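You operate a simulated robot arm through the tools that you are given. There is no shell and no other tool.

You are at the controls of a simulated robot arm. One attempt, no reset.

## Task
Switch off, move the white pan to the trivet and wipe up the spilt milk.
Fine: in that order; the other pans stay; use the green cloth and put it back. What is to be rubbed or washed off counts as gone when no trace of it is left.

It is judged by the outcome, as a careful person would: the job done as asked, and still so three seconds after it is handed in. It fails if anything else is knocked over, pushed out of place, dropped, spilled or broken. Flat cloth is picked up by pressing the open fingertips on it (5 to 10 N) and closing them slowly along it; thin cloth reads only 2 to 8 mm in the jaws.

## Robot
A 7-joint arm with a two-finger parallel gripper, fixed in place. Base frame: the origin is at the foot of the arm, x ahead of it, y to its left, z up. Lengths are in m, angles in degrees, forces in N, time in s.
With the tool pointing down near the work surface it reaches from about 0.1 to 0.56 m from the base axis. Its first joint turns from -115.0 to 115.0 degrees. Payload 3.91 kg.
The tool frame sits at the grasp point between the pads (the TCP): z along the fingers, y along the line on which they close. The tips reach 0.03 m beyond it. The gripper opens to 0.11 m. The fingers are 0.02 m wide and 0.01 m thick; the gripper's body (0.048 by 0.112 m) begins 0.055 m behind the TCP.
Orientation is that of the tool frame in the base frame, as a unit quaternion [x, y, z, w]. With the fingers straight down and closing along the base's y, the tool's x points along the base's -x, its y along +y and its z along -z.

## Interface
- The arm moves only by the tool nudge_tool. Its argument "motion" is a list of rows, each a list of 3 entries, a list of its own where there are three numbers: the turn, a rotation vector about the tool's x, y, z in degrees, then the shift along the tool's x, y, z in cm, then the opening in per cent of the stroke, from 0 (shut) to 100 (fully open). In form: [[[rx, ry, rz], [tx, ty, tz], gripper], ...]. A call has 1 to 20 rows; each row shifts and turns the commanded pose from where the row before left it, along the tool's axes as they then stand. A row lasts 0.2 s, in which the tool goes at most 0.05 m and 8.6 degrees; a call with a longer step from one row to the next is refused whole, and so is a gripper value outside its range. Where a pose cannot be reached the arm comes as near as it can. A force on the tool above 60 N (or 10 N above the force at the start of the call, whichever is more), or a blocked arm, ends the call early, and 0.2 s more pass. Each finger travels about 0.108 m/s and halts on what it meets, pressing with about 26 N; the grip force reading is that of the motor and also rises with nothing between the fingers. The clock runs only during rows and for 0.2 s after the last one: add rows that do not move to give the fingers time. It gives the time, the measured TCP pose, the force on the tool (base axes), the opening and the grip force at its end, in the units of the frame above (readings bear some noise), with the torque about the TCP (base axes, N m) and any sound that the robot's microphone picked up.
- Cameras (640 x 400 px; columns grow to the right, rows downward): "scene" is fixed at [0.4006, 0.6483, 1.4367]; the picture's right is [-0.84, 0.54, 0.00], its down [0.42, 0.66, -0.62] and it looks along [-0.33, -0.52, -0.78] (base axes); focal length 221 px, centre (320, 200). "wrist" rides on the gripper at [0.072, 0.017, -0.103] in the tool frame; the picture's right is [-0.23, 0.97, 0.00], its down [-0.76, -0.18, -0.62] and it looks along [-0.61, -0.14, 0.78] (tool axes); focal length 222 px, centre (320, 200). There is no depth. A picture from a camera that has moved, and an enlarged one, comes with that camera's place and axes in the base frame and with its lens.
- capture(camera): a new picture of that camera. It takes no simulated time.
- slide_trunk(by): slides the trunk up (or, below 0, down) by that many m; the arm rides with it, the base frame stays. It gives what a move gives, with no picture.
- enlarge(camera, box): a new picture of the part [left, top, right, bottom] of that camera's present view, enlarged. It takes no simulated time.
- close_job(): hands the job in; it is judged then, once.

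Places have to be worked out from the pictures, the camera data and where the tool is seen. Open the gripper and draw the arm clear of the work before you hand the job in, unless the task says otherwise.

The tools are called after "Emit:" as a command line: name --argument value ..., lists and objects as JSON in quotes. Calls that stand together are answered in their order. nudge_tool: Moves the arm, as the interface text tells. Its arguments: {"type":"object","properties":{"motion":{"type":"array"}},"required":["motion"]} The other tools are called the same way: slide_trunk (by) slides the trunk up or down; capture (camera) takes a picture; enlarge (camera, box) takes an enlarged picture of a part of a camera's view; close_job () hands the job in.

At the start:

```text
t: 0.0
ee_pos: [0.2469, 0.4026, 1.2311]
ee_rot: [0.001, 1.0, 0.0, 0.0]
contact_force: [0.2, 0.3, 0.1]
torque: [0.01, 0.02, 0.0]
width: 0.1102
grip_force: 0.0
trunk travel left (down, up): [-0.8, 0.19]
```

scene: 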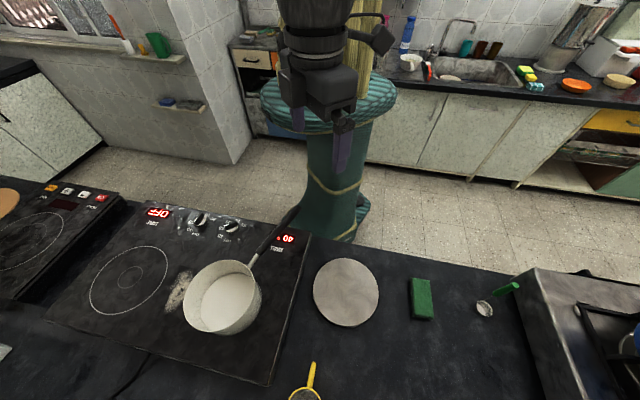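
wrist: 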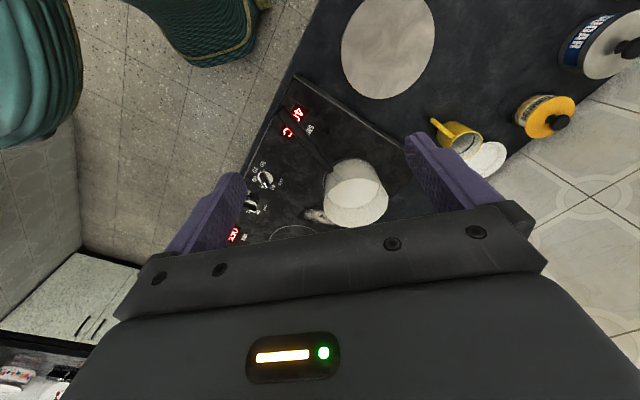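

I start by looking closely at the scene: the cooktop with the white pan, the knobs, the trivet and the green item to the right of it.

Emit:
enlarge --camera "scene" --box '[120, 190, 320, 315]'

Emit:
enlarge --camera "scene" --box '[280, 240, 540, 400]'

Emit:
enlarge --camera "scene" --box '[0, 170, 320, 400]'

Emit:
capture --camera "wrist"

```text
3.20 times, centred on (220, 252) of scene
camera zoom: at [0.4006, 0.6483, 1.4367], right [-0.84, 0.54, 0.0], down [0.42, 0.66, -0.62], along [-0.33, -0.52, -0.78], focal length 707 px, centre (640, 32)
```

zoom: 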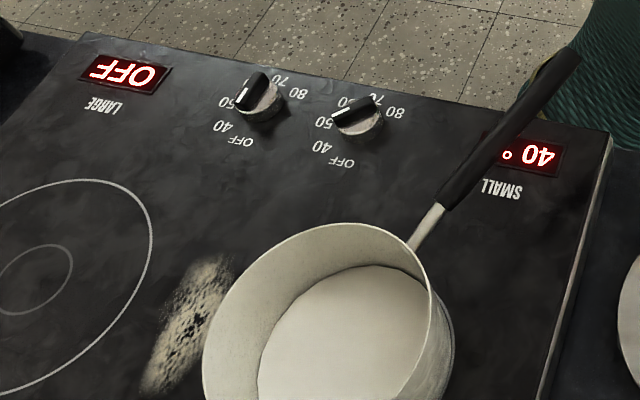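

```text
2.46 times, centred on (410, 320) of scene
camera zoom: at [0.4006, 0.6483, 1.4367], right [-0.84, 0.54, 0.0], down [0.42, 0.66, -0.62], along [-0.33, -0.52, -0.78], focal length 544 px, centre (98, -95)
```

zoom: 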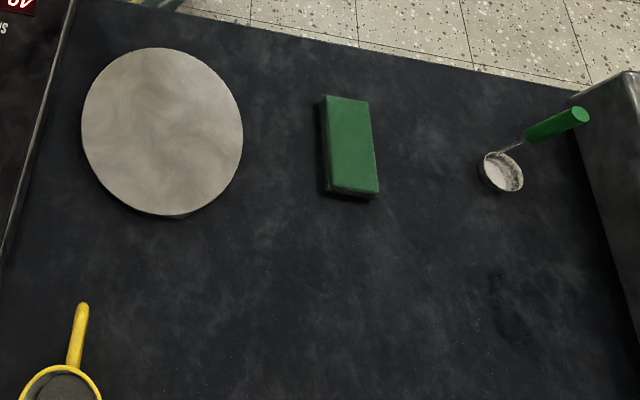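

```text
1.74 times, centred on (160, 285) of scene
camera zoom: at [0.4006, 0.6483, 1.4367], right [-0.84, 0.54, 0.0], down [0.42, 0.66, -0.62], along [-0.33, -0.52, -0.78], focal length 384 px, centre (598, 52)
```

zoom: 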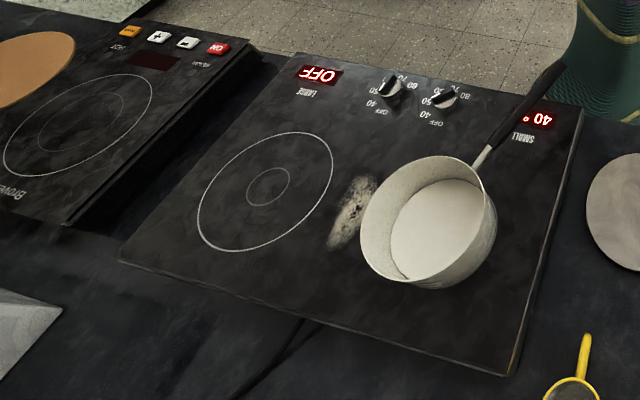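

```text
taken
camera wrist: at [0.1743, 0.4193, 1.3348], right [0.23, 0.97, 0.0], down [0.76, -0.18, 0.62], along [0.61, -0.14, -0.78], focal length 222 px, centre (320, 200)
```

wrist: 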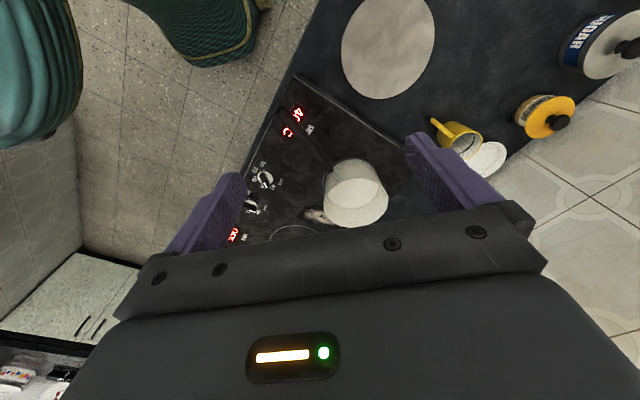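

The hob's SMALL zone reads 40° and LARGE reads OFF; two knobs sit between the displays. I zoom further on the knobs and on the spill to decide which knob belongs to the lit zone.

Emit:
enlarge --camera "scene" --box '[180, 200, 260, 250]'

Emit:
enlarge --camera "scene" --box '[140, 260, 280, 347]'

Emit:
enlarge --camera "wrist" --box '[220, 90, 420, 240]'

Emit:
enlarge --camera "scene" --box '[240, 180, 320, 270]'

```text
8.00 times, centred on (220, 225) of scene
camera zoom: at [0.4006, 0.6483, 1.4367], right [-0.84, 0.54, 0.0], down [0.42, 0.66, -0.62], along [-0.33, -0.52, -0.78], focal length 1768 px, centre (1120, 0)
```

zoom: 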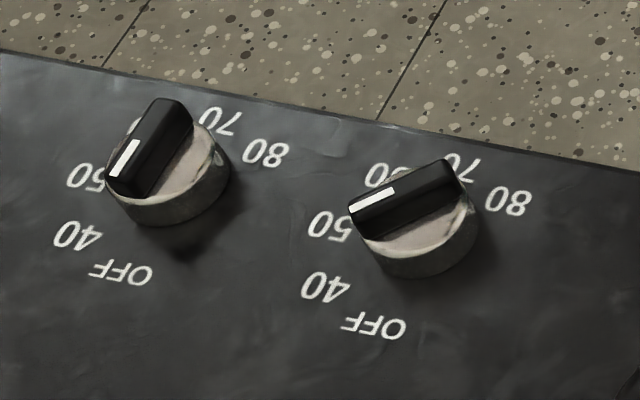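

```text
4.57 times, centred on (210, 304) of scene
camera zoom: at [0.4006, 0.6483, 1.4367], right [-0.84, 0.54, 0.0], down [0.42, 0.66, -0.62], along [-0.33, -0.52, -0.78], focal length 1010 px, centre (823, -273)
```

zoom: 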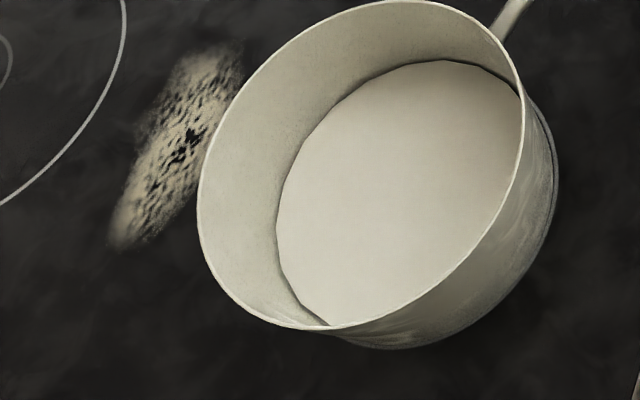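

```text
2.67 times, centred on (320, 165) of wrist
camera zoom: at [0.1743, 0.4193, 1.3348], right [0.23, 0.97, 0.0], down [0.76, -0.18, 0.62], along [0.61, -0.14, -0.78], focal length 592 px, centre (320, 293)
```

zoom: 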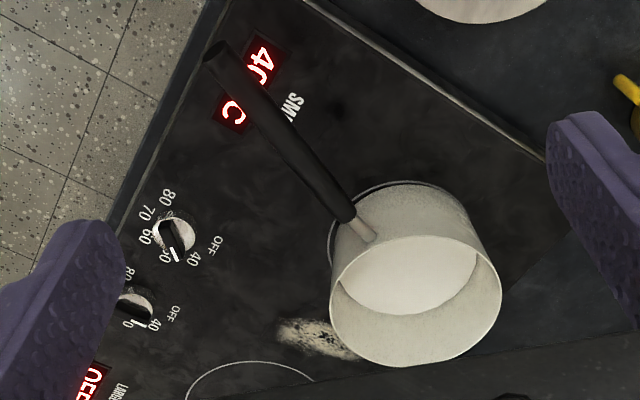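

```text
4.44 times, centred on (280, 225) of scene
camera zoom: at [0.4006, 0.6483, 1.4367], right [-0.84, 0.54, 0.0], down [0.42, 0.66, -0.62], along [-0.33, -0.52, -0.78], focal length 982 px, centre (498, 89)
```

zoom: 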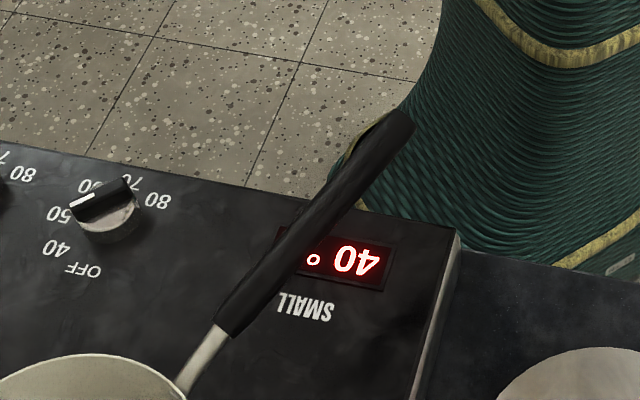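

The right-hand knob (next to SMALL) seems to point at 40 and the left one near OFF, but parallax makes it uncertain. I move the wrist camera closer, sideways first at the present height and then down, to read the knobs from above.

Emit:
nudge_tool --motion '[[[0, 0, 0], [-1, -3.4, 0], 100], [[0, 0, 0], [-1, -3.4, 0], 100], [[0, 0, 0], [-1, -3.4, 0], 100], [[0, 0, 0], [-1, -3.4, 0], 100], [[0, 0, 0], [-2, -3.4, 0], 100], [[0, 0, 0], [0, 0, 4], 100], [[0, 0, 0], [0, 0, 4], 100], [[0, 0, 0], [0, 0, 4], 100], [[0, 0, 0], [0, 0, 3], 100], [[0, 0, 0], [0, 0, 0], 100]]'

Emit:
capture --camera "wrist"

Emit:
capture --camera "scene"

```text
t: 2.2
ee_pos: [0.3079, 0.2311, 1.0786]
ee_rot: [0.0, 1.0, 0.0, 0.0]
contact_force: [-0.6, 0.8, -0.3]
torque: [0.03, 0.01, 0.0]
width: 0.1096
grip_force: 0.1
trunk travel left (down, up): [-0.8, 0.19]
```

```text
taken
camera wrist: at [0.2348, 0.249, 1.1828], right [0.23, 0.97, 0.0], down [0.76, -0.18, 0.62], along [0.61, -0.14, -0.78], focal length 222 px, centre (320, 200)
```

wrist: 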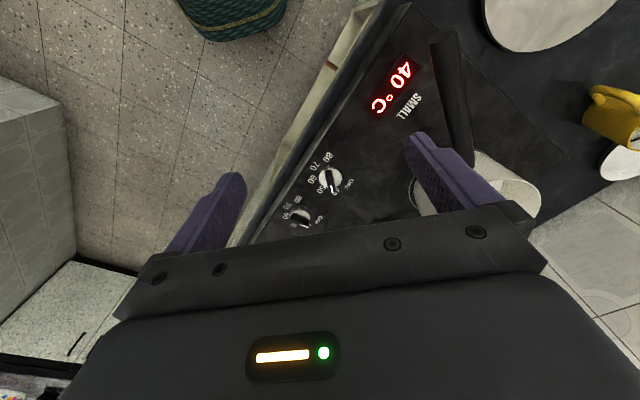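

```text
taken
```

scene: 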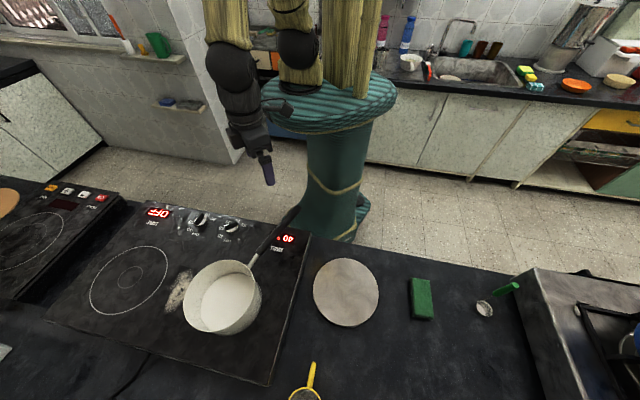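

The knobs are now visible between the fingers. I enlarge that part to read where each pointer stands.

Emit:
enlarge --camera "wrist" --box '[270, 140, 370, 240]'

Emit:
enlarge --camera "wrist" --box '[320, 0, 560, 200]'

```text
4.00 times, centred on (320, 190) of wrist
camera zoom: at [0.2348, 0.249, 1.1828], right [0.23, 0.97, 0.0], down [0.76, -0.18, 0.62], along [0.61, -0.14, -0.78], focal length 888 px, centre (320, 240)
```

zoom: 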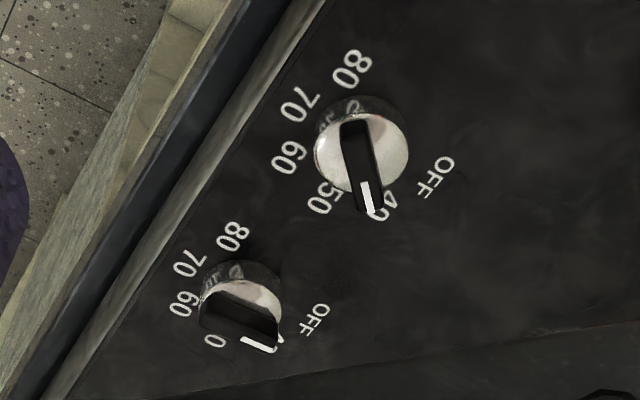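

```text
2.00 times, centred on (440, 100) of wrist
camera zoom: at [0.2348, 0.249, 1.1828], right [0.23, 0.97, 0.0], down [0.76, -0.18, 0.62], along [0.61, -0.14, -0.78], focal length 444 px, centre (80, 400)
```

zoom: 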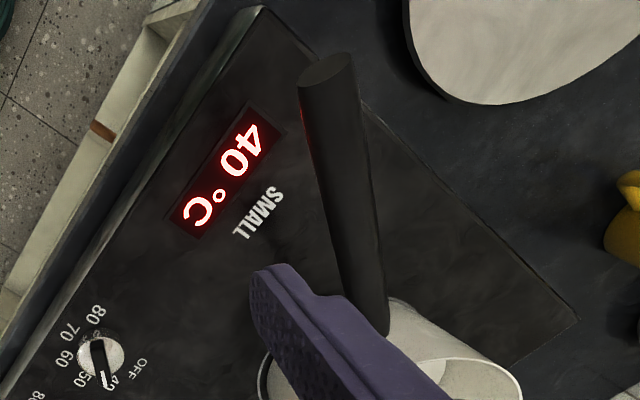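

Seen from above, the right knob (SMALL) points at 40 along base +x, and OFF lies 45° counter-clockwise from there; the left knob is already at OFF. I judge the right knob's axis at about (0.439, 0.223) with the hob surface near z 0.862, so I move above it with the fingers half open on either side of its bar.

Emit:
nudge_tool --motion '[[[0, 0, 0], [-3.3, -0.2, 0], 60], [[0, 0, 0], [-3.3, -0.2, 0], 60], [[0, 0, 0], [-3.3, -0.2, 0], 60], [[0, 0, 0], [-3.2, -0.2, 0], 60], [[0, 0, 0], [0, 0, 4], 60], [[0, 0, 0], [0, 0, 4], 60], [[0, 0, 0], [0, 0, 4], 60], [[0, 0, 0], [0, 0, 0], 60]]'

Emit:
capture --camera "wrist"

Emit:
enlarge --camera "scene" --box '[170, 150, 290, 250]'

```text
t: 4.0
ee_pos: [0.4357, 0.2209, 0.9582]
ee_rot: [0.0, 1.0, 0.0, 0.0]
contact_force: [-0.2, 0.1, 0.0]
torque: [0.01, 0.01, -0.01]
width: 0.0658
grip_force: 0.0
trunk travel left (down, up): [-0.8, 0.19]
```

```text
taken
camera wrist: at [0.3634, 0.2393, 1.0616], right [0.23, 0.97, 0.0], down [0.76, -0.18, 0.62], along [0.61, -0.14, -0.78], focal length 222 px, centre (320, 200)
```

wrist: 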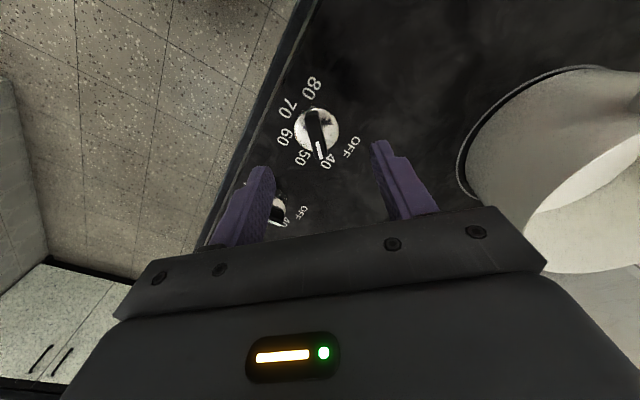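

```text
4.00 times, centred on (230, 200) of scene
camera zoom: at [0.4006, 0.6483, 1.4367], right [-0.84, 0.54, 0.0], down [0.42, 0.66, -0.62], along [-0.33, -0.52, -0.78], focal length 884 px, centre (680, 200)
```

zoom: 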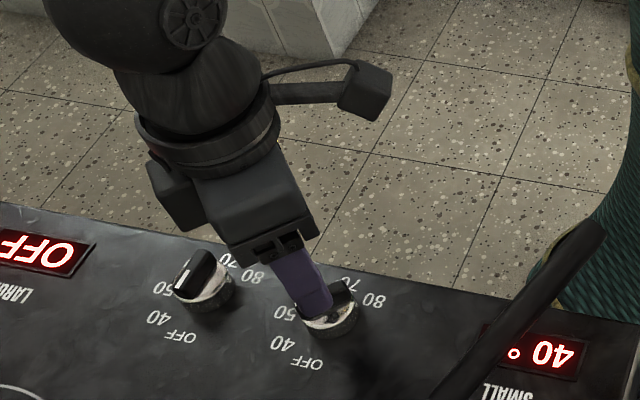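

The label ring around the right knob gives its axis at about (0.438, 0.224), a few mm from the tool. I correct by that and lower gently until the tips flank the bar, watching the force.

Emit:
nudge_tool --motion '[[[0, 0, 0], [-0.25, 0.28, 0], 60], [[0, 0, 0], [0, 0, 1.5], 60], [[0, 0, 0], [0, 0, 1.2], 60], [[0, 0, 0], [0, 0, 0.8], 60], [[0, 0, 0], [0, 0, 0.6], 60], [[0, 0, 0], [0, 0, 0], 60]]'

Emit:
enlarge --camera "wrist" --box '[240, 60, 440, 240]'

Emit:
enlarge --camera "scene" --box '[190, 170, 290, 250]'

```text
t: 5.4
ee_pos: [0.4416, 0.2264, 0.919]
ee_rot: [0.0, 1.0, 0.0, 0.0]
contact_force: [-0.1, -0.7, -0.1]
torque: [0.01, 0.01, 0.02]
width: 0.0661
grip_force: 0.1
trunk travel left (down, up): [-0.8, 0.19]
```

```text
2.22 times, centred on (340, 150) of wrist
camera zoom: at [0.3685, 0.2441, 1.0233], right [0.23, 0.97, 0.0], down [0.76, -0.18, 0.62], along [0.61, -0.14, -0.78], focal length 494 px, centre (276, 311)
```

zoom: 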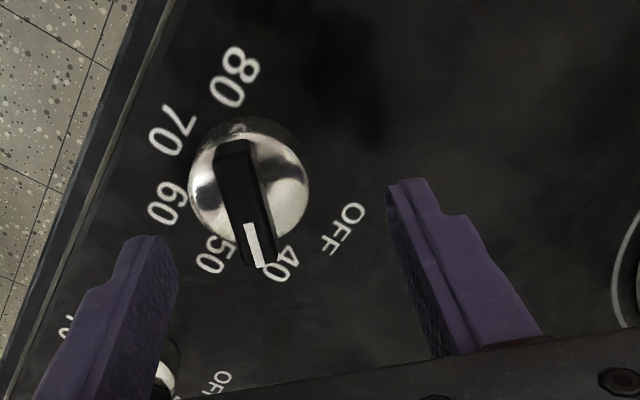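

```text
5.00 times, centred on (240, 210) of scene
camera zoom: at [0.4006, 0.6483, 1.4367], right [-0.84, 0.54, 0.0], down [0.42, 0.66, -0.62], along [-0.33, -0.52, -0.78], focal length 1105 px, centre (720, 150)
```

zoom: 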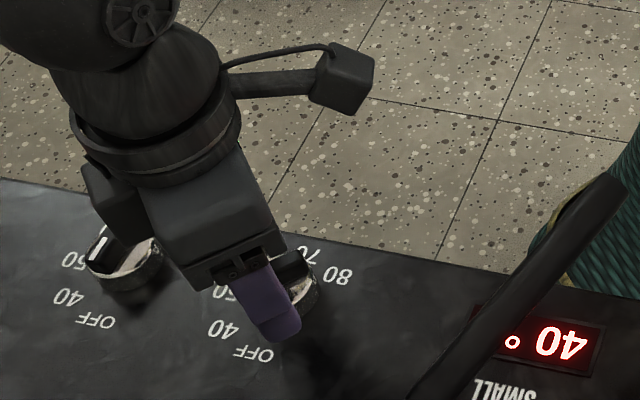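

No contact yet; comparing the tool with the knob in the wrist view, the tool sits about 7 mm too far in x and 4 mm in y. I correct that, drop another 7 mm and close part-way to look at how the bar lies between the pads.

Emit:
nudge_tool --motion '[[[0, 0, 0], [0.7, -0.4, 0], 60], [[0, 0, 0], [0, 0, 0.4], 60], [[0, 0, 0], [0, 0, 0.3], 50], [[0, 0, 0], [0, 0, 0], 50]]'

Emit:
enlarge --camera "wrist" --box '[240, 60, 440, 240]'

Emit:
enlarge --camera "scene" --box '[200, 190, 270, 240]'

```text
t: 6.4
ee_pos: [0.4337, 0.2215, 0.9124]
ee_rot: [0.0, 1.0, 0.0, 0.0]
contact_force: [0.0, -0.3, -0.3]
torque: [0.04, 0.01, 0.01]
width: 0.0552
grip_force: 0.1
trunk travel left (down, up): [-0.8, 0.19]
```

```text
2.22 times, centred on (340, 150) of wrist
camera zoom: at [0.361, 0.2397, 1.0164], right [0.23, 0.97, 0.0], down [0.76, -0.18, 0.62], along [0.61, -0.14, -0.78], focal length 494 px, centre (276, 311)
```

zoom: 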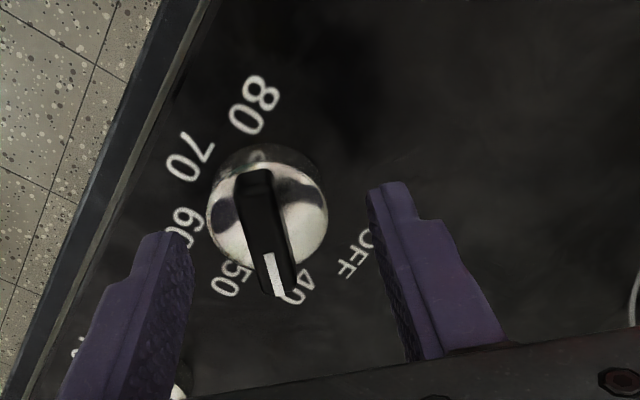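

```text
8.00 times, centred on (235, 215) of scene
camera zoom: at [0.4006, 0.6483, 1.4367], right [-0.84, 0.54, 0.0], down [0.42, 0.66, -0.62], along [-0.33, -0.52, -0.78], focal length 1768 px, centre (1000, 80)
```

zoom: 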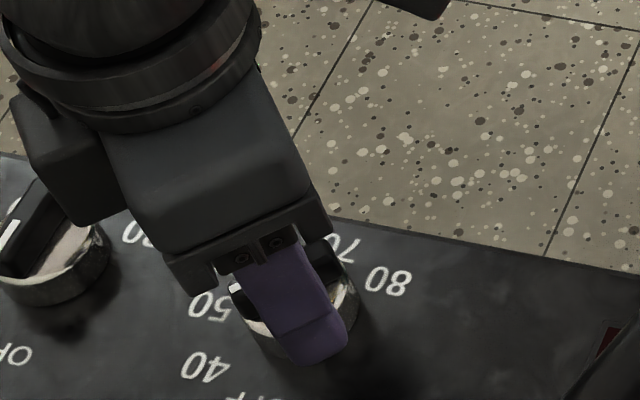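

The bar lies between the tips, about 4 mm toward -y of the middle. I shift 3 mm that way and close on the bar.

Emit:
nudge_tool --motion '[[[0, 0, 0], [0, -0.3, 0], 42], [[0, 0, 0], [0, 0, 0], 34], [[0, 0, 0], [0, 0, 0], 26], [[0, 0, 0], [0, 0, 0], 18], [[0, 0, 0], [0, 0, 0], 10], [[0, 0, 0], [0, 0, 0], 5]]'

Emit:
enlarge --camera "wrist" --box '[240, 60, 440, 240]'

```text
t: 7.8
ee_pos: [0.4329, 0.2186, 0.9124]
ee_rot: [0.001, 1.0, 0.0, 0.0]
contact_force: [1.1, -0.8, -0.1]
torque: [-0.01, 0.03, 0.01]
width: 0.012
grip_force: 44.7
trunk travel left (down, up): [-0.8, 0.19]
```

```text
2.22 times, centred on (340, 150) of wrist
camera zoom: at [0.3605, 0.2367, 1.0164], right [0.23, 0.97, 0.0], down [0.76, -0.18, 0.62], along [0.61, -0.14, -0.78], focal length 494 px, centre (276, 311)
```

zoom: 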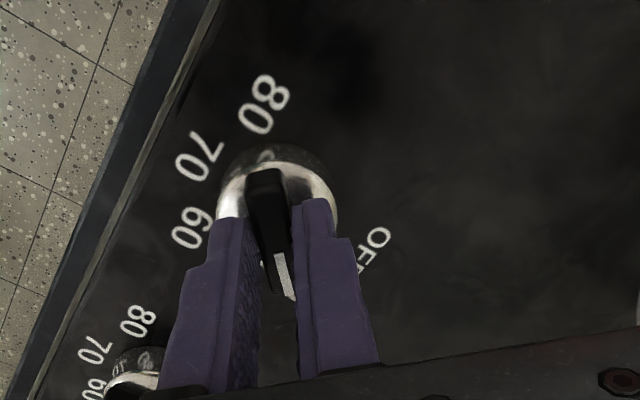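

Width 12 mm with 45 N grip: the bar is held. I now turn it 45° counter-clockwise seen from above (negative about the tool's z) toward OFF.

Emit:
nudge_tool --motion '[[[0, 0, -7.5], [0, 0, 0], 5], [[0, 0, -7.5], [0, 0, 0], 5], [[0, 0, -7.5], [0, 0, 0], 5], [[0, 0, -7.5], [0, 0, 0], 5], [[0, 0, -7.5], [0, 0, 0], 5], [[0, 0, -7.5], [0, 0, 0], 5], [[0, 0, 0], [0, 0, 0], 5]]'

Emit:
capture --camera "wrist"

Emit:
enlarge --camera "scene" --box '[140, 180, 310, 290]'

```text
t: 9.4
ee_pos: [0.4352, 0.217, 0.9134]
ee_rot: [-0.383, 0.924, -0.001, -0.002]
contact_force: [1.0, -9.6, -20.7]
torque: [0.51, -0.86, -0.04]
width: 0.0117
grip_force: 45.3
trunk travel left (down, up): [-0.8, 0.19]
```

```text
taken
camera wrist: at [0.3707, 0.1793, 1.0166], right [-0.53, 0.85, 0.0], down [0.67, 0.41, 0.62], along [0.53, 0.33, -0.78], focal length 222 px, centre (320, 200)
```

wrist: 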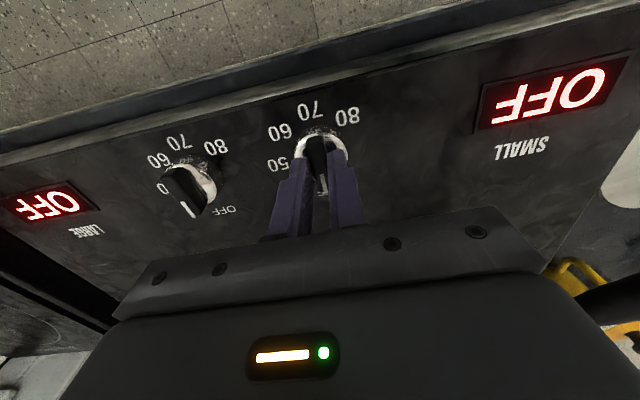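

```text
3.64 times, centred on (225, 235) of scene
camera zoom: at [0.4006, 0.6483, 1.4367], right [-0.84, 0.54, 0.0], down [0.42, 0.66, -0.62], along [-0.33, -0.52, -0.78], focal length 804 px, centre (666, 73)
```

zoom: 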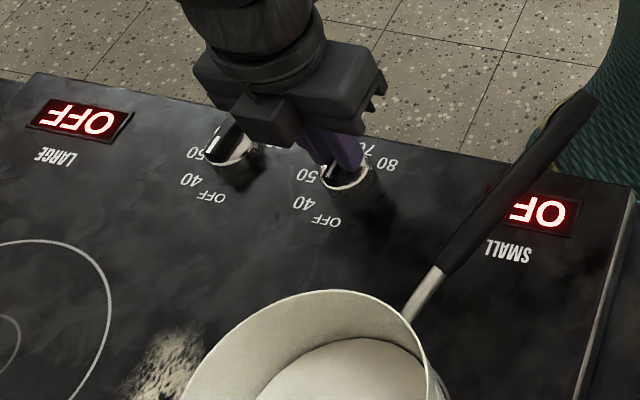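

Both displays now read OFF. I open the fingers off the bar and lift straight up.

Emit:
nudge_tool --motion '[[[0, 0, 0], [0, 0, 0], 20], [[0, 0, 0], [0, 0, 0], 40], [[0, 0, 0], [0, 0, 0], 45], [[0, 0, 0], [0, 0, -2], 45], [[0, 0, 0], [0, 0, -4], 45], [[0, 0, 0], [0, 0, -4], 45], [[0, 0, 0], [0, 0, -4], 45], [[0, 0, 0], [0, 0, -4], 45], [[0, 0, 0], [0, 0, 0], 45]]'

Emit:
capture --camera "wrist"

Emit:
capture --camera "scene"

```text
t: 11.4
ee_pos: [0.4335, 0.2176, 1.0918]
ee_rot: [-0.383, 0.924, 0.0, 0.0]
contact_force: [-0.2, -0.5, -0.3]
torque: [0.01, 0.0, -0.02]
width: 0.0495
grip_force: 0.0
trunk travel left (down, up): [-0.8, 0.19]
```

```text
taken
camera wrist: at [0.3698, 0.1796, 1.1952], right [-0.53, 0.85, 0.0], down [0.66, 0.41, 0.62], along [0.53, 0.33, -0.78], focal length 222 px, centre (320, 200)
```

wrist: 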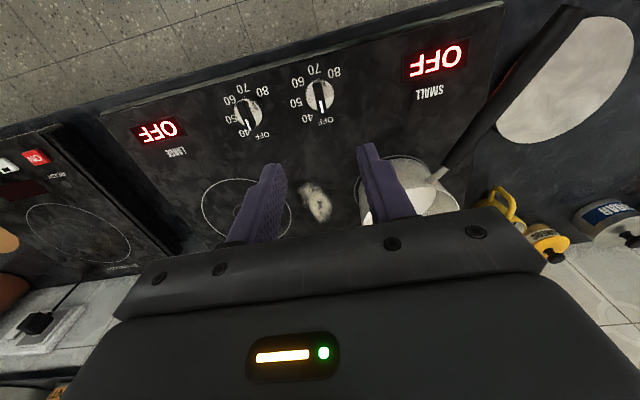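

```text
taken
```

scene: 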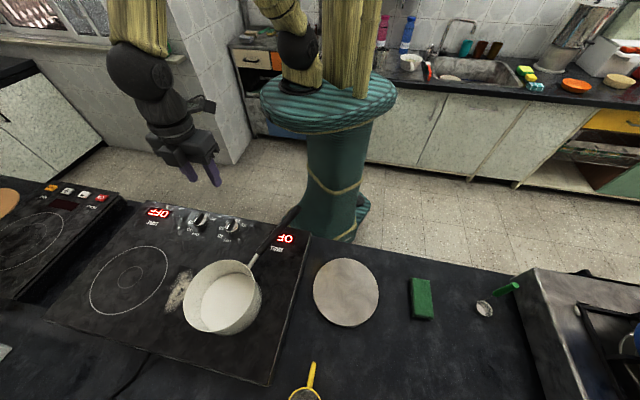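

The hob is off and the arm is clear above it. Next I study the pan, its handle, the spill and the trivet from this viewpoint.

Emit:
enlarge --camera "wrist" --box '[380, 0, 640, 220]'

Emit:
enlarge --camera "wrist" --box '[260, 140, 400, 240]'

Emit:
enlarge --camera "scene" --box '[170, 190, 390, 350]'

```text
1.82 times, centred on (510, 110) of wrist
camera zoom: at [0.3698, 0.1796, 1.1952], right [-0.53, 0.85, 0.0], down [0.66, 0.41, 0.62], along [0.53, 0.33, -0.78], focal length 404 px, centre (-26, 364)
```

zoom: 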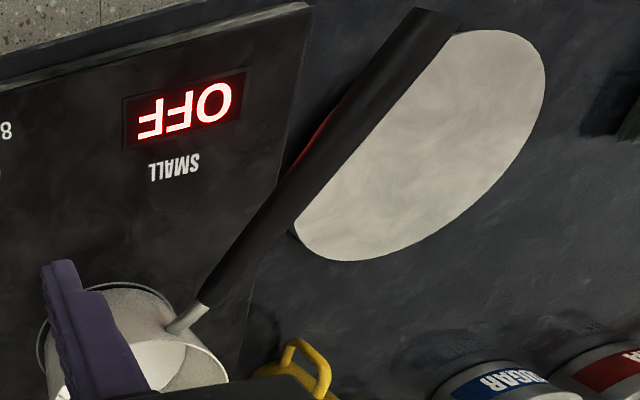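

```text
4.00 times, centred on (330, 190) of wrist
camera zoom: at [0.3698, 0.1796, 1.1952], right [-0.53, 0.85, 0.0], down [0.66, 0.41, 0.62], along [0.53, 0.33, -0.78], focal length 888 px, centre (280, 240)
```

zoom: 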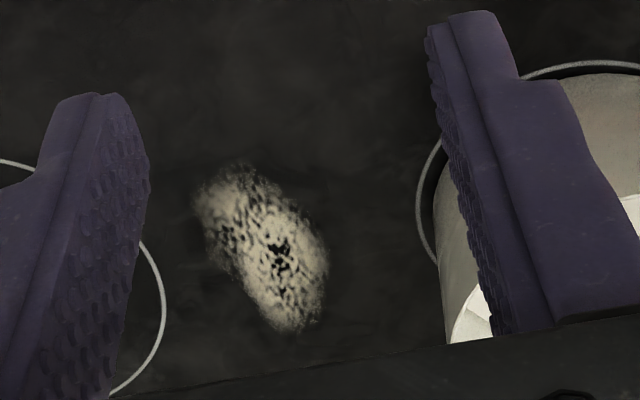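

```text
2.50 times, centred on (280, 270) of scene
camera zoom: at [0.4006, 0.6483, 1.4367], right [-0.84, 0.54, 0.0], down [0.42, 0.66, -0.62], along [-0.33, -0.52, -0.78], focal length 552 px, centre (420, 25)
```

zoom: 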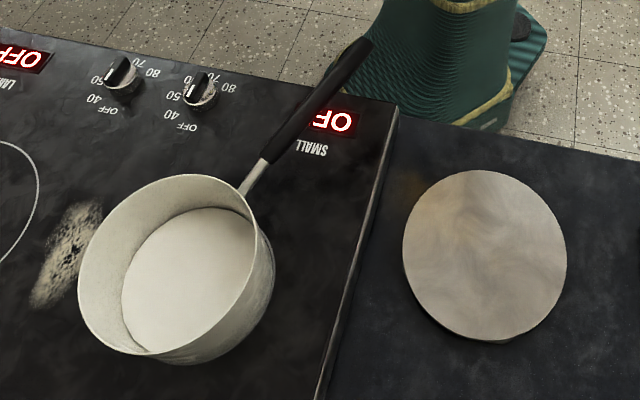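

The white pan's handle runs from about (0.403, 0.383, 0.955) to its tip near (0.268, 0.336, 0.981), pan centre near (0.505, 0.42), trivet centre near (0.247, 0.541). I turn the tool square to the handle and go above it just ahead of the pan, to check alignment before descending.

Emit:
nudge_tool --motion '[[[0, 0, 8.6], [0, 0, -1], 70], [[0, 0, 8.6], [0, 0, 0], 70], [[0, 0, 8.6], [0, 0, 0], 70], [[0, 0, 0], [-0.2, 4.2, 0], 70], [[0, 0, 0], [-0.2, 4.2, 0], 70], [[0, 0, 0], [-0.2, 4.2, 0], 70], [[0, 0, 0], [-0.3, 4.1, 0], 70], [[0, 0, 0], [0, 0, 0], 70]]'

Emit:
capture --camera "wrist"

Emit:
enlarge --camera "scene" --box '[160, 130, 360, 350]'

```text
t: 13.2
ee_pos: [0.3853, 0.3764, 1.1036]
ee_rot: [-0.166, 0.986, -0.001, 0.0]
contact_force: [0.0, -0.3, -0.9]
torque: [-0.04, 0.01, 0.0]
width: 0.077
grip_force: 0.1
trunk travel left (down, up): [-0.8, 0.19]
```

```text
taken
camera wrist: at [0.3109, 0.3698, 1.2076], right [-0.1, 0.99, 0.0], down [0.78, 0.08, 0.62], along [0.62, 0.07, -0.78], focal length 222 px, centre (320, 200)
```

wrist: 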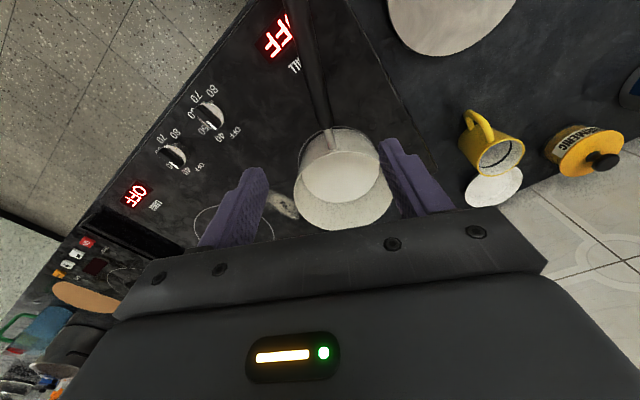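

```text
1.82 times, centred on (260, 240) of scene
camera zoom: at [0.4006, 0.6483, 1.4367], right [-0.84, 0.54, 0.0], down [0.42, 0.66, -0.62], along [-0.33, -0.52, -0.78], focal length 402 px, centre (429, 127)
```

zoom: 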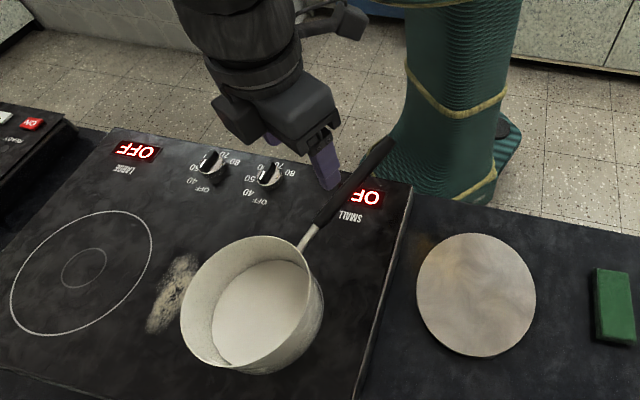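

I zoom into the wrist picture to compare where the handle passes with the point below the tool, which projects to about (319, 111).

Emit:
enlarge --camera "wrist" --box '[250, 20, 410, 220]'

Emit:
enlarge --camera "wrist" --box '[290, 60, 370, 160]'

```text
2.00 times, centred on (330, 120) of wrist
camera zoom: at [0.3109, 0.3698, 1.2076], right [-0.1, 0.99, 0.0], down [0.78, 0.08, 0.62], along [0.62, 0.07, -0.78], focal length 444 px, centre (300, 360)
```

zoom: 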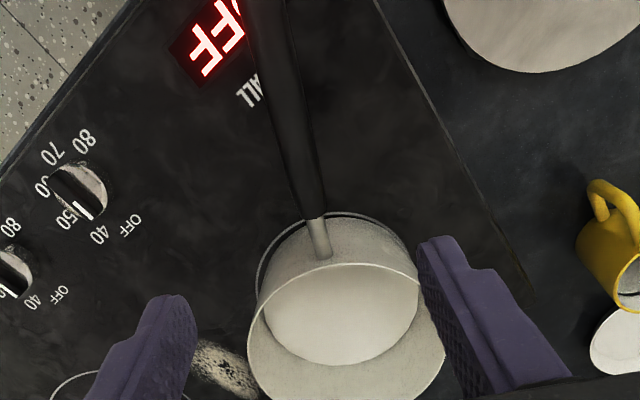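

```text
4.00 times, centred on (330, 110) of wrist
camera zoom: at [0.3109, 0.3698, 1.2076], right [-0.1, 0.99, 0.0], down [0.78, 0.08, 0.62], along [0.62, 0.07, -0.78], focal length 888 px, centre (280, 560)
```

zoom: 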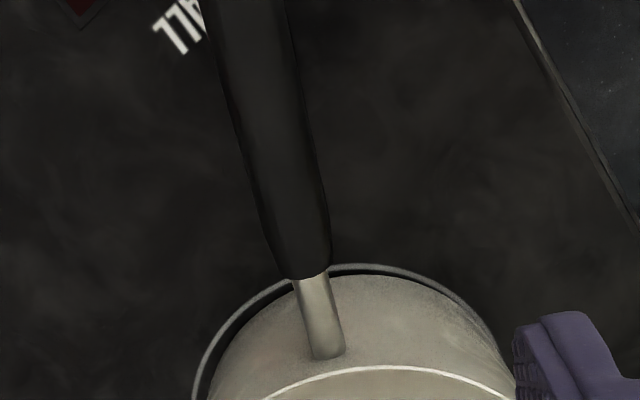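

The handle passes about 6 mm further out and 5 mm to the left of the tool. I correct for that and descend to just above the handle for another check.

Emit:
nudge_tool --motion '[[[0, 0, 0], [-0.6, 0.5, 3], 60], [[0, 0, 0], [0, 0, 4], 60], [[0, 0, 0], [0, 0, 3], 60], [[0, 0, 0], [0, 0, 0], 60]]'

Emit:
enlarge --camera "wrist" --box '[220, 20, 420, 220]'

Emit:
enlarge --camera "scene" --box '[200, 180, 320, 280]'

```text
t: 14.2
ee_pos: [0.3917, 0.3847, 1.003]
ee_rot: [-0.167, 0.986, 0.0, 0.0]
contact_force: [0.7, 0.3, -0.6]
torque: [0.01, 0.01, 0.02]
width: 0.0659
grip_force: 0.1
trunk travel left (down, up): [-0.8, 0.19]
```

```text
2.00 times, centred on (320, 120) of wrist
camera zoom: at [0.3167, 0.3777, 1.1065], right [-0.11, 0.99, 0.0], down [0.78, 0.08, 0.62], along [0.62, 0.07, -0.78], focal length 444 px, centre (320, 360)
```

zoom: 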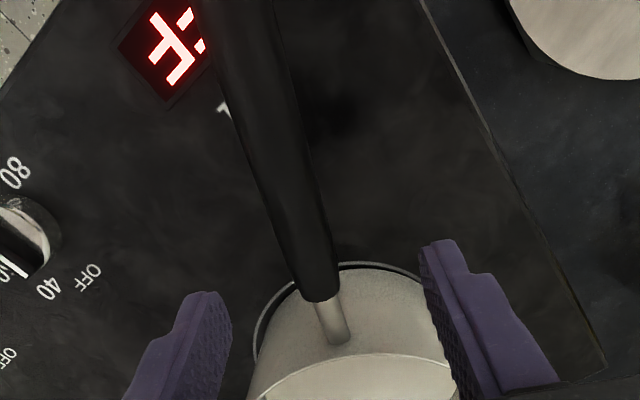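

```text
4.00 times, centred on (260, 230) of scene
camera zoom: at [0.4006, 0.6483, 1.4367], right [-0.84, 0.54, 0.0], down [0.42, 0.66, -0.62], along [-0.33, -0.52, -0.78], focal length 884 px, centre (560, 80)
```

zoom: 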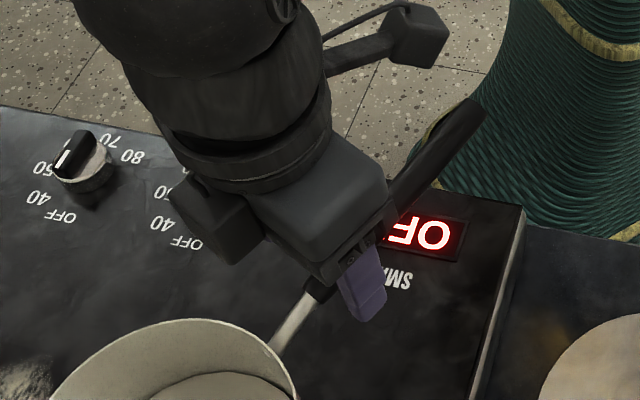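

The handle is centred between the fingers. I go down so that the handle comes up close under the palm (which will brace it against tilting), then close gently.

Emit:
nudge_tool --motion '[[[0, 0, 0], [0, 0, 3], 60], [[0, 0, 0], [0, 0, 2.5], 60], [[0, 0, 0], [0, 0, 1.5], 60], [[0, 0, 0], [0, 0, 0.8], 60], [[0, 0, 0], [0, 0, 0], 60]]'

Emit:
enlarge --camera "wrist" --box '[220, 20, 420, 220]'

Emit:
enlarge --camera "scene" --box '[200, 180, 320, 280]'

```text
t: 15.4
ee_pos: [0.392, 0.3858, 0.9252]
ee_rot: [-0.166, 0.986, 0.0, 0.001]
contact_force: [-0.7, 1.2, -0.3]
torque: [0.0, -0.04, 0.02]
width: 0.066
grip_force: 0.0
trunk travel left (down, up): [-0.8, 0.19]
```

```text
2.00 times, centred on (320, 120) of wrist
camera zoom: at [0.3176, 0.3792, 1.0293], right [-0.11, 0.99, 0.0], down [0.78, 0.08, 0.62], along [0.62, 0.07, -0.78], focal length 444 px, centre (320, 360)
```

zoom: 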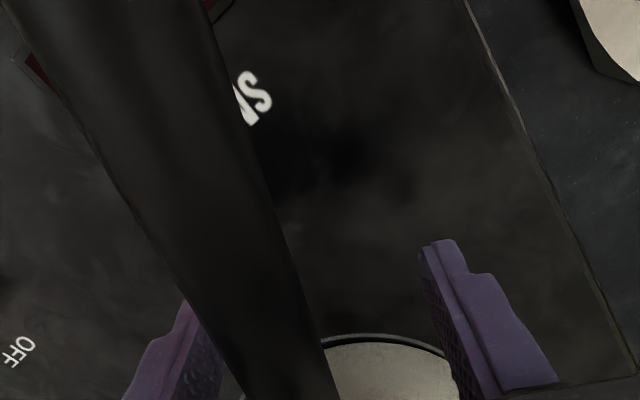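

```text
4.00 times, centred on (260, 230) of scene
camera zoom: at [0.4006, 0.6483, 1.4367], right [-0.84, 0.54, 0.0], down [0.42, 0.66, -0.62], along [-0.33, -0.52, -0.78], focal length 884 px, centre (560, 80)
```

zoom: 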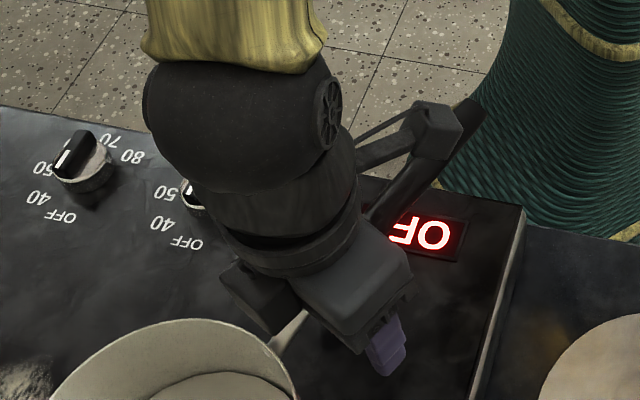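

Handle sits between the fingers with roughly 9 mm to the palm. I lower 6 mm more and close in small steps.

Emit:
nudge_tool --motion '[[[0, 0, 0], [0, 0, 0.6], 50], [[0, 0, 0], [0, 0, 0], 40], [[0, 0, 0], [0, 0, 0], 32], [[0, 0, 0], [0, 0, 0], 26], [[0, 0, 0], [0, 0, 0], 22], [[0, 0, 0], [0, 0, 0], 18], [[0, 0, 0], [0, 0, 0], 14], [[0, 0, 0], [0, 0, 0], 8], [[0, 0, 0], [0, 0, 0], 0], [[0, 0, 0], [0, 0, 0], 0]]'

Emit:
enlarge --camera "wrist" --box '[220, 20, 420, 220]'

Emit:
enlarge --camera "scene" --box '[160, 180, 320, 340]'

```text
t: 17.6
ee_pos: [0.3913, 0.3863, 0.9187]
ee_rot: [-0.166, 0.986, 0.0, 0.0]
contact_force: [-0.2, -0.5, 0.3]
torque: [0.0, -0.01, -0.08]
width: 0.0226
grip_force: 25.7
trunk travel left (down, up): [-0.8, 0.19]
```

```text
2.00 times, centred on (320, 120) of wrist
camera zoom: at [0.3174, 0.3797, 1.0227], right [-0.11, 0.99, 0.0], down [0.78, 0.08, 0.62], along [0.62, 0.07, -0.78], focal length 444 px, centre (320, 360)
```

zoom: 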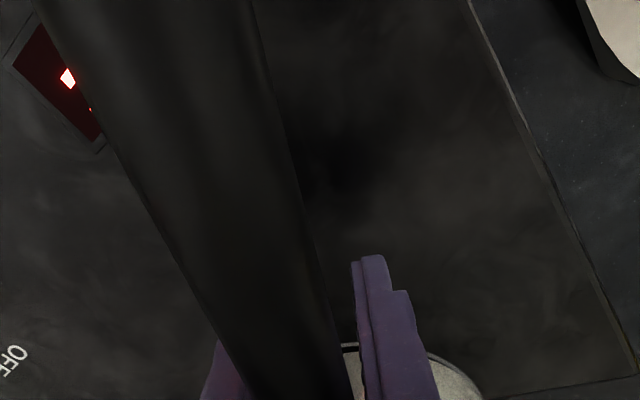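

```text
2.50 times, centred on (240, 260) of scene
camera zoom: at [0.4006, 0.6483, 1.4367], right [-0.84, 0.54, 0.0], down [0.42, 0.66, -0.62], along [-0.33, -0.52, -0.78], focal length 552 px, centre (520, 50)
```

zoom: 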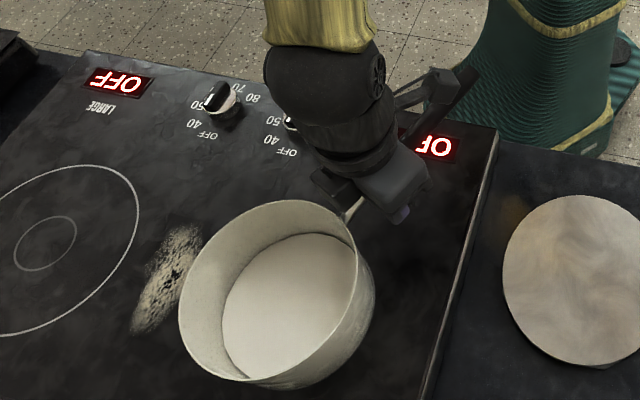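

The handle is held (22.6 mm, 26 N). I lift a mere 6 mm as a test to read the weight and see whether the pan stays level.

Emit:
nudge_tool --motion '[[[0, 0, 0], [0, 0, -0.2], 0], [[0, 0, 0], [0, 0, -0.2], 0], [[0, 0, 0], [0, 0, -0.2], 0], [[0, 0, 0], [0, 0, 0], 0], [[0, 0, 0], [0, 0, 0], 0]]'

Emit:
enlarge --camera "scene" --box '[160, 180, 320, 340]'

Emit:
enlarge --camera "wrist" --box '[220, 20, 420, 220]'

```text
t: 18.8
ee_pos: [0.3914, 0.3864, 0.9239]
ee_rot: [-0.167, 0.986, 0.0, 0.0]
contact_force: [-0.1, -0.7, -7.0]
torque: [-0.2, 0.61, 0.02]
width: 0.0222
grip_force: 25.6
trunk travel left (down, up): [-0.8, 0.19]
```

```text
2.50 times, centred on (240, 260) of scene
camera zoom: at [0.4006, 0.6483, 1.4367], right [-0.84, 0.54, 0.0], down [0.42, 0.66, -0.62], along [-0.33, -0.52, -0.78], focal length 552 px, centre (520, 50)
```

zoom: 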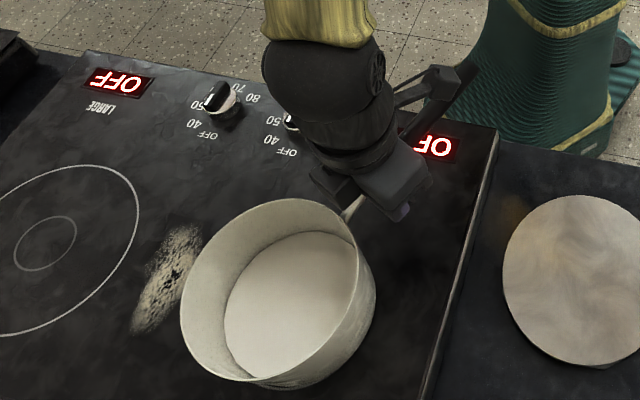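

```text
2.00 times, centred on (320, 120) of wrist
camera zoom: at [0.3168, 0.3799, 1.0279], right [-0.11, 0.99, 0.0], down [0.78, 0.08, 0.62], along [0.62, 0.07, -0.78], focal length 444 px, centre (320, 360)
```

zoom: 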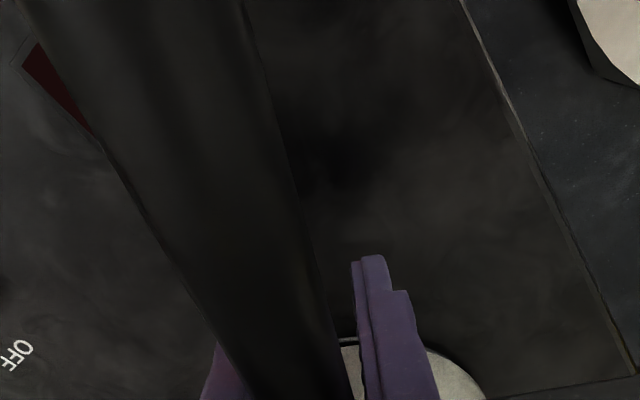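

The reading (7 N, 0.64 N·m) and the rim's shift in the picture show the pan pivoting about the pads with its far edge still down. I set it back, open, rise 4 cm and tilt the tool 22° so that the fingertips can brace against the pan's wall below the handle.

Emit:
nudge_tool --motion '[[[0, 0, 0], [0, 0, 0.3], 0], [[0, 0, 0], [0, 0, 0.25], 0], [[0, 0, 0], [0, 0, 0], 0], [[0, 0, 0], [0, 0, 0], 30], [[0, 0, 0], [0, 0, 0], 55], [[0, 0, 0], [0, 0, 0], 55], [[0, 0, 0], [0, 0, -2], 55], [[0, 0, 0], [0, 0, -2], 55], [[0, -7.3, 0], [0, 0, 0], 55], [[0, -7.3, 0], [0, 0, 0], 55], [[0, -7.4, 0], [0, 0, 0], 55], [[0, 0, 0], [0, 0, 0], 55]]'

Emit:
capture --camera "wrist"

Emit:
enlarge --camera "scene" --box '[160, 180, 320, 340]'

```text
t: 21.4
ee_pos: [0.392, 0.3858, 0.9596]
ee_rot: [-0.163, 0.968, 0.032, 0.189]
contact_force: [0.0, 0.2, 0.0]
torque: [0.02, 0.01, -0.01]
width: 0.0602
grip_force: 0.0
trunk travel left (down, up): [-0.8, 0.19]
```

```text
taken
camera wrist: at [0.2858, 0.3674, 1.029], right [-0.12, 0.99, 0.09], down [0.5, -0.01, 0.86], along [0.86, 0.15, -0.5], focal length 222 px, centre (320, 200)
```

wrist: 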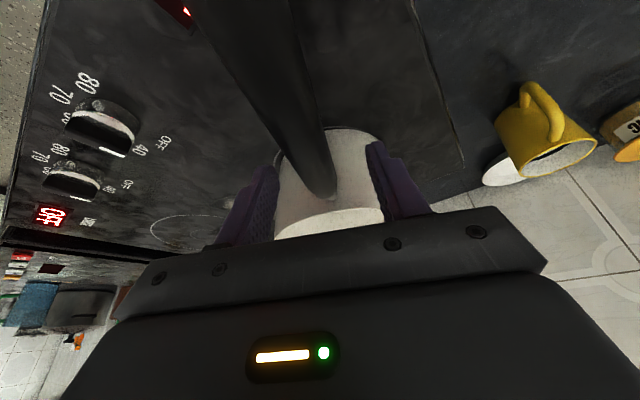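

```text
2.50 times, centred on (240, 260) of scene
camera zoom: at [0.4006, 0.6483, 1.4367], right [-0.84, 0.54, 0.0], down [0.42, 0.66, -0.62], along [-0.33, -0.52, -0.78], focal length 552 px, centre (520, 50)
```

zoom: 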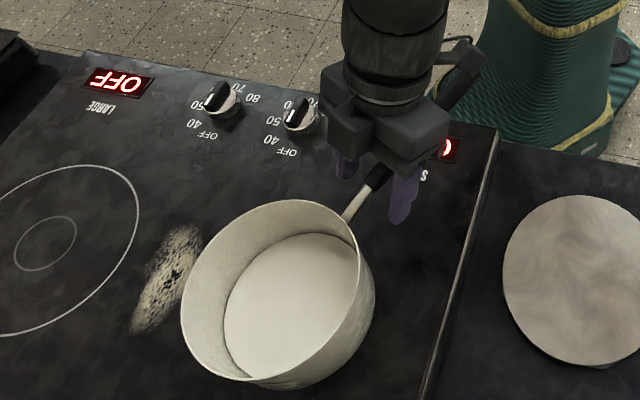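

The pan sits level again and the tool is tilted with the handle centred between the fingers. I go down and forward toward the wall, stopping a few mm short of it.

Emit:
nudge_tool --motion '[[[0, 0, 0], [-0.2, 0, 1.0], 55], [[0, 0, 0], [-0.2, 0, 0.8], 55], [[0, 0, 0], [-0.15, 0, 0.65], 55], [[0, 0, 0], [0, 0, 0], 55]]'

Emit:
enlarge --camera "wrist" --box '[200, 80, 440, 240]'

Emit:
enlarge --camera "scene" --box '[220, 200, 310, 270]'

```text
t: 22.4
ee_pos: [0.4052, 0.3894, 0.9383]
ee_rot: [-0.164, 0.968, 0.032, 0.188]
contact_force: [0.2, 0.0, 1.1]
torque: [0.0, -0.01, 0.04]
width: 0.0606
grip_force: 0.1
trunk travel left (down, up): [-0.8, 0.19]
```

```text
2.50 times, centred on (320, 160) of wrist
camera zoom: at [0.2996, 0.372, 1.0083], right [-0.12, 0.99, 0.08], down [0.5, -0.01, 0.86], along [0.85, 0.15, -0.5], focal length 555 px, centre (320, 300)
```

zoom: 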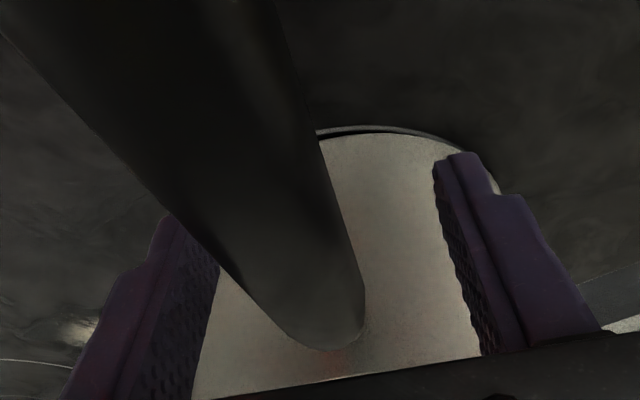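

```text
5.71 times, centred on (265, 235) of scene
camera zoom: at [0.4006, 0.6483, 1.4367], right [-0.84, 0.54, 0.0], down [0.42, 0.66, -0.62], along [-0.33, -0.52, -0.78], focal length 1263 px, centre (634, 0)
```

zoom: 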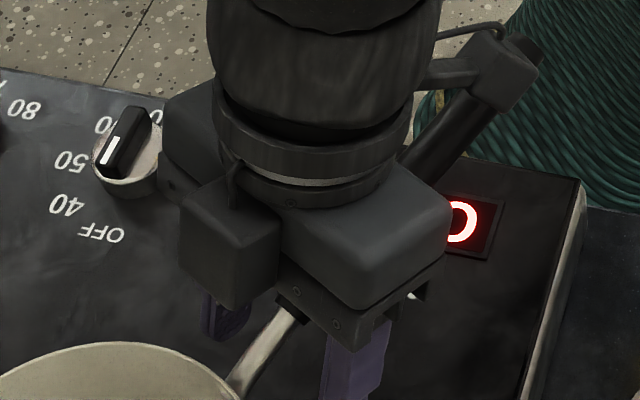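

Fingers straddle the handle, tips a few mm off the pan wall, no contact yet. I narrow the opening and creep outward to touch the wall lightly.

Emit:
nudge_tool --motion '[[[0, 0, 0], [0, 0, 0], 40], [[0, 0, 0], [-0.18, 0, 0.07], 35], [[0, 0, 0], [-0.18, 0, 0.07], 35], [[0, 0, 0], [-0.14, 0, 0.06], 35], [[0, 0, 0], [0, 0, 0], 35]]'

Emit:
enlarge --camera "wrist" --box '[200, 80, 440, 240]'

```text
t: 23.6
ee_pos: [0.4109, 0.3919, 0.9393]
ee_rot: [-0.164, 0.968, 0.032, 0.188]
contact_force: [0.0, -0.2, -0.1]
torque: [-0.02, 0.04, -0.01]
width: 0.0386
grip_force: 0.0
trunk travel left (down, up): [-0.8, 0.19]
```

```text
2.50 times, centred on (320, 160) of wrist
camera zoom: at [0.3047, 0.3741, 1.0084], right [-0.12, 0.99, 0.08], down [0.5, -0.01, 0.86], along [0.85, 0.15, -0.5], focal length 555 px, centre (320, 300)
```

zoom: 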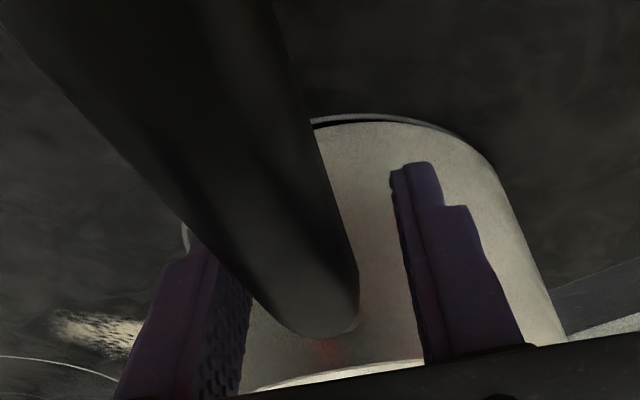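

Still no contact. I creep 3 mm more.

Emit:
nudge_tool --motion '[[[0, 0, 0], [-0.09, 0, 0.04], 35], [[0, 0, 0], [-0.09, 0, 0.04], 35], [[0, 0, 0], [-0.09, 0, 0.04], 35], [[0, 0, 0], [0, 0, 0], 35]]'

```text
t: 24.6
ee_pos: [0.4128, 0.3941, 0.9386]
ee_rot: [-0.164, 0.968, 0.032, 0.188]
contact_force: [-0.2, 0.4, -0.3]
torque: [-0.01, 0.0, 0.01]
width: 0.0385
grip_force: 0.1
trunk travel left (down, up): [-0.8, 0.19]
```

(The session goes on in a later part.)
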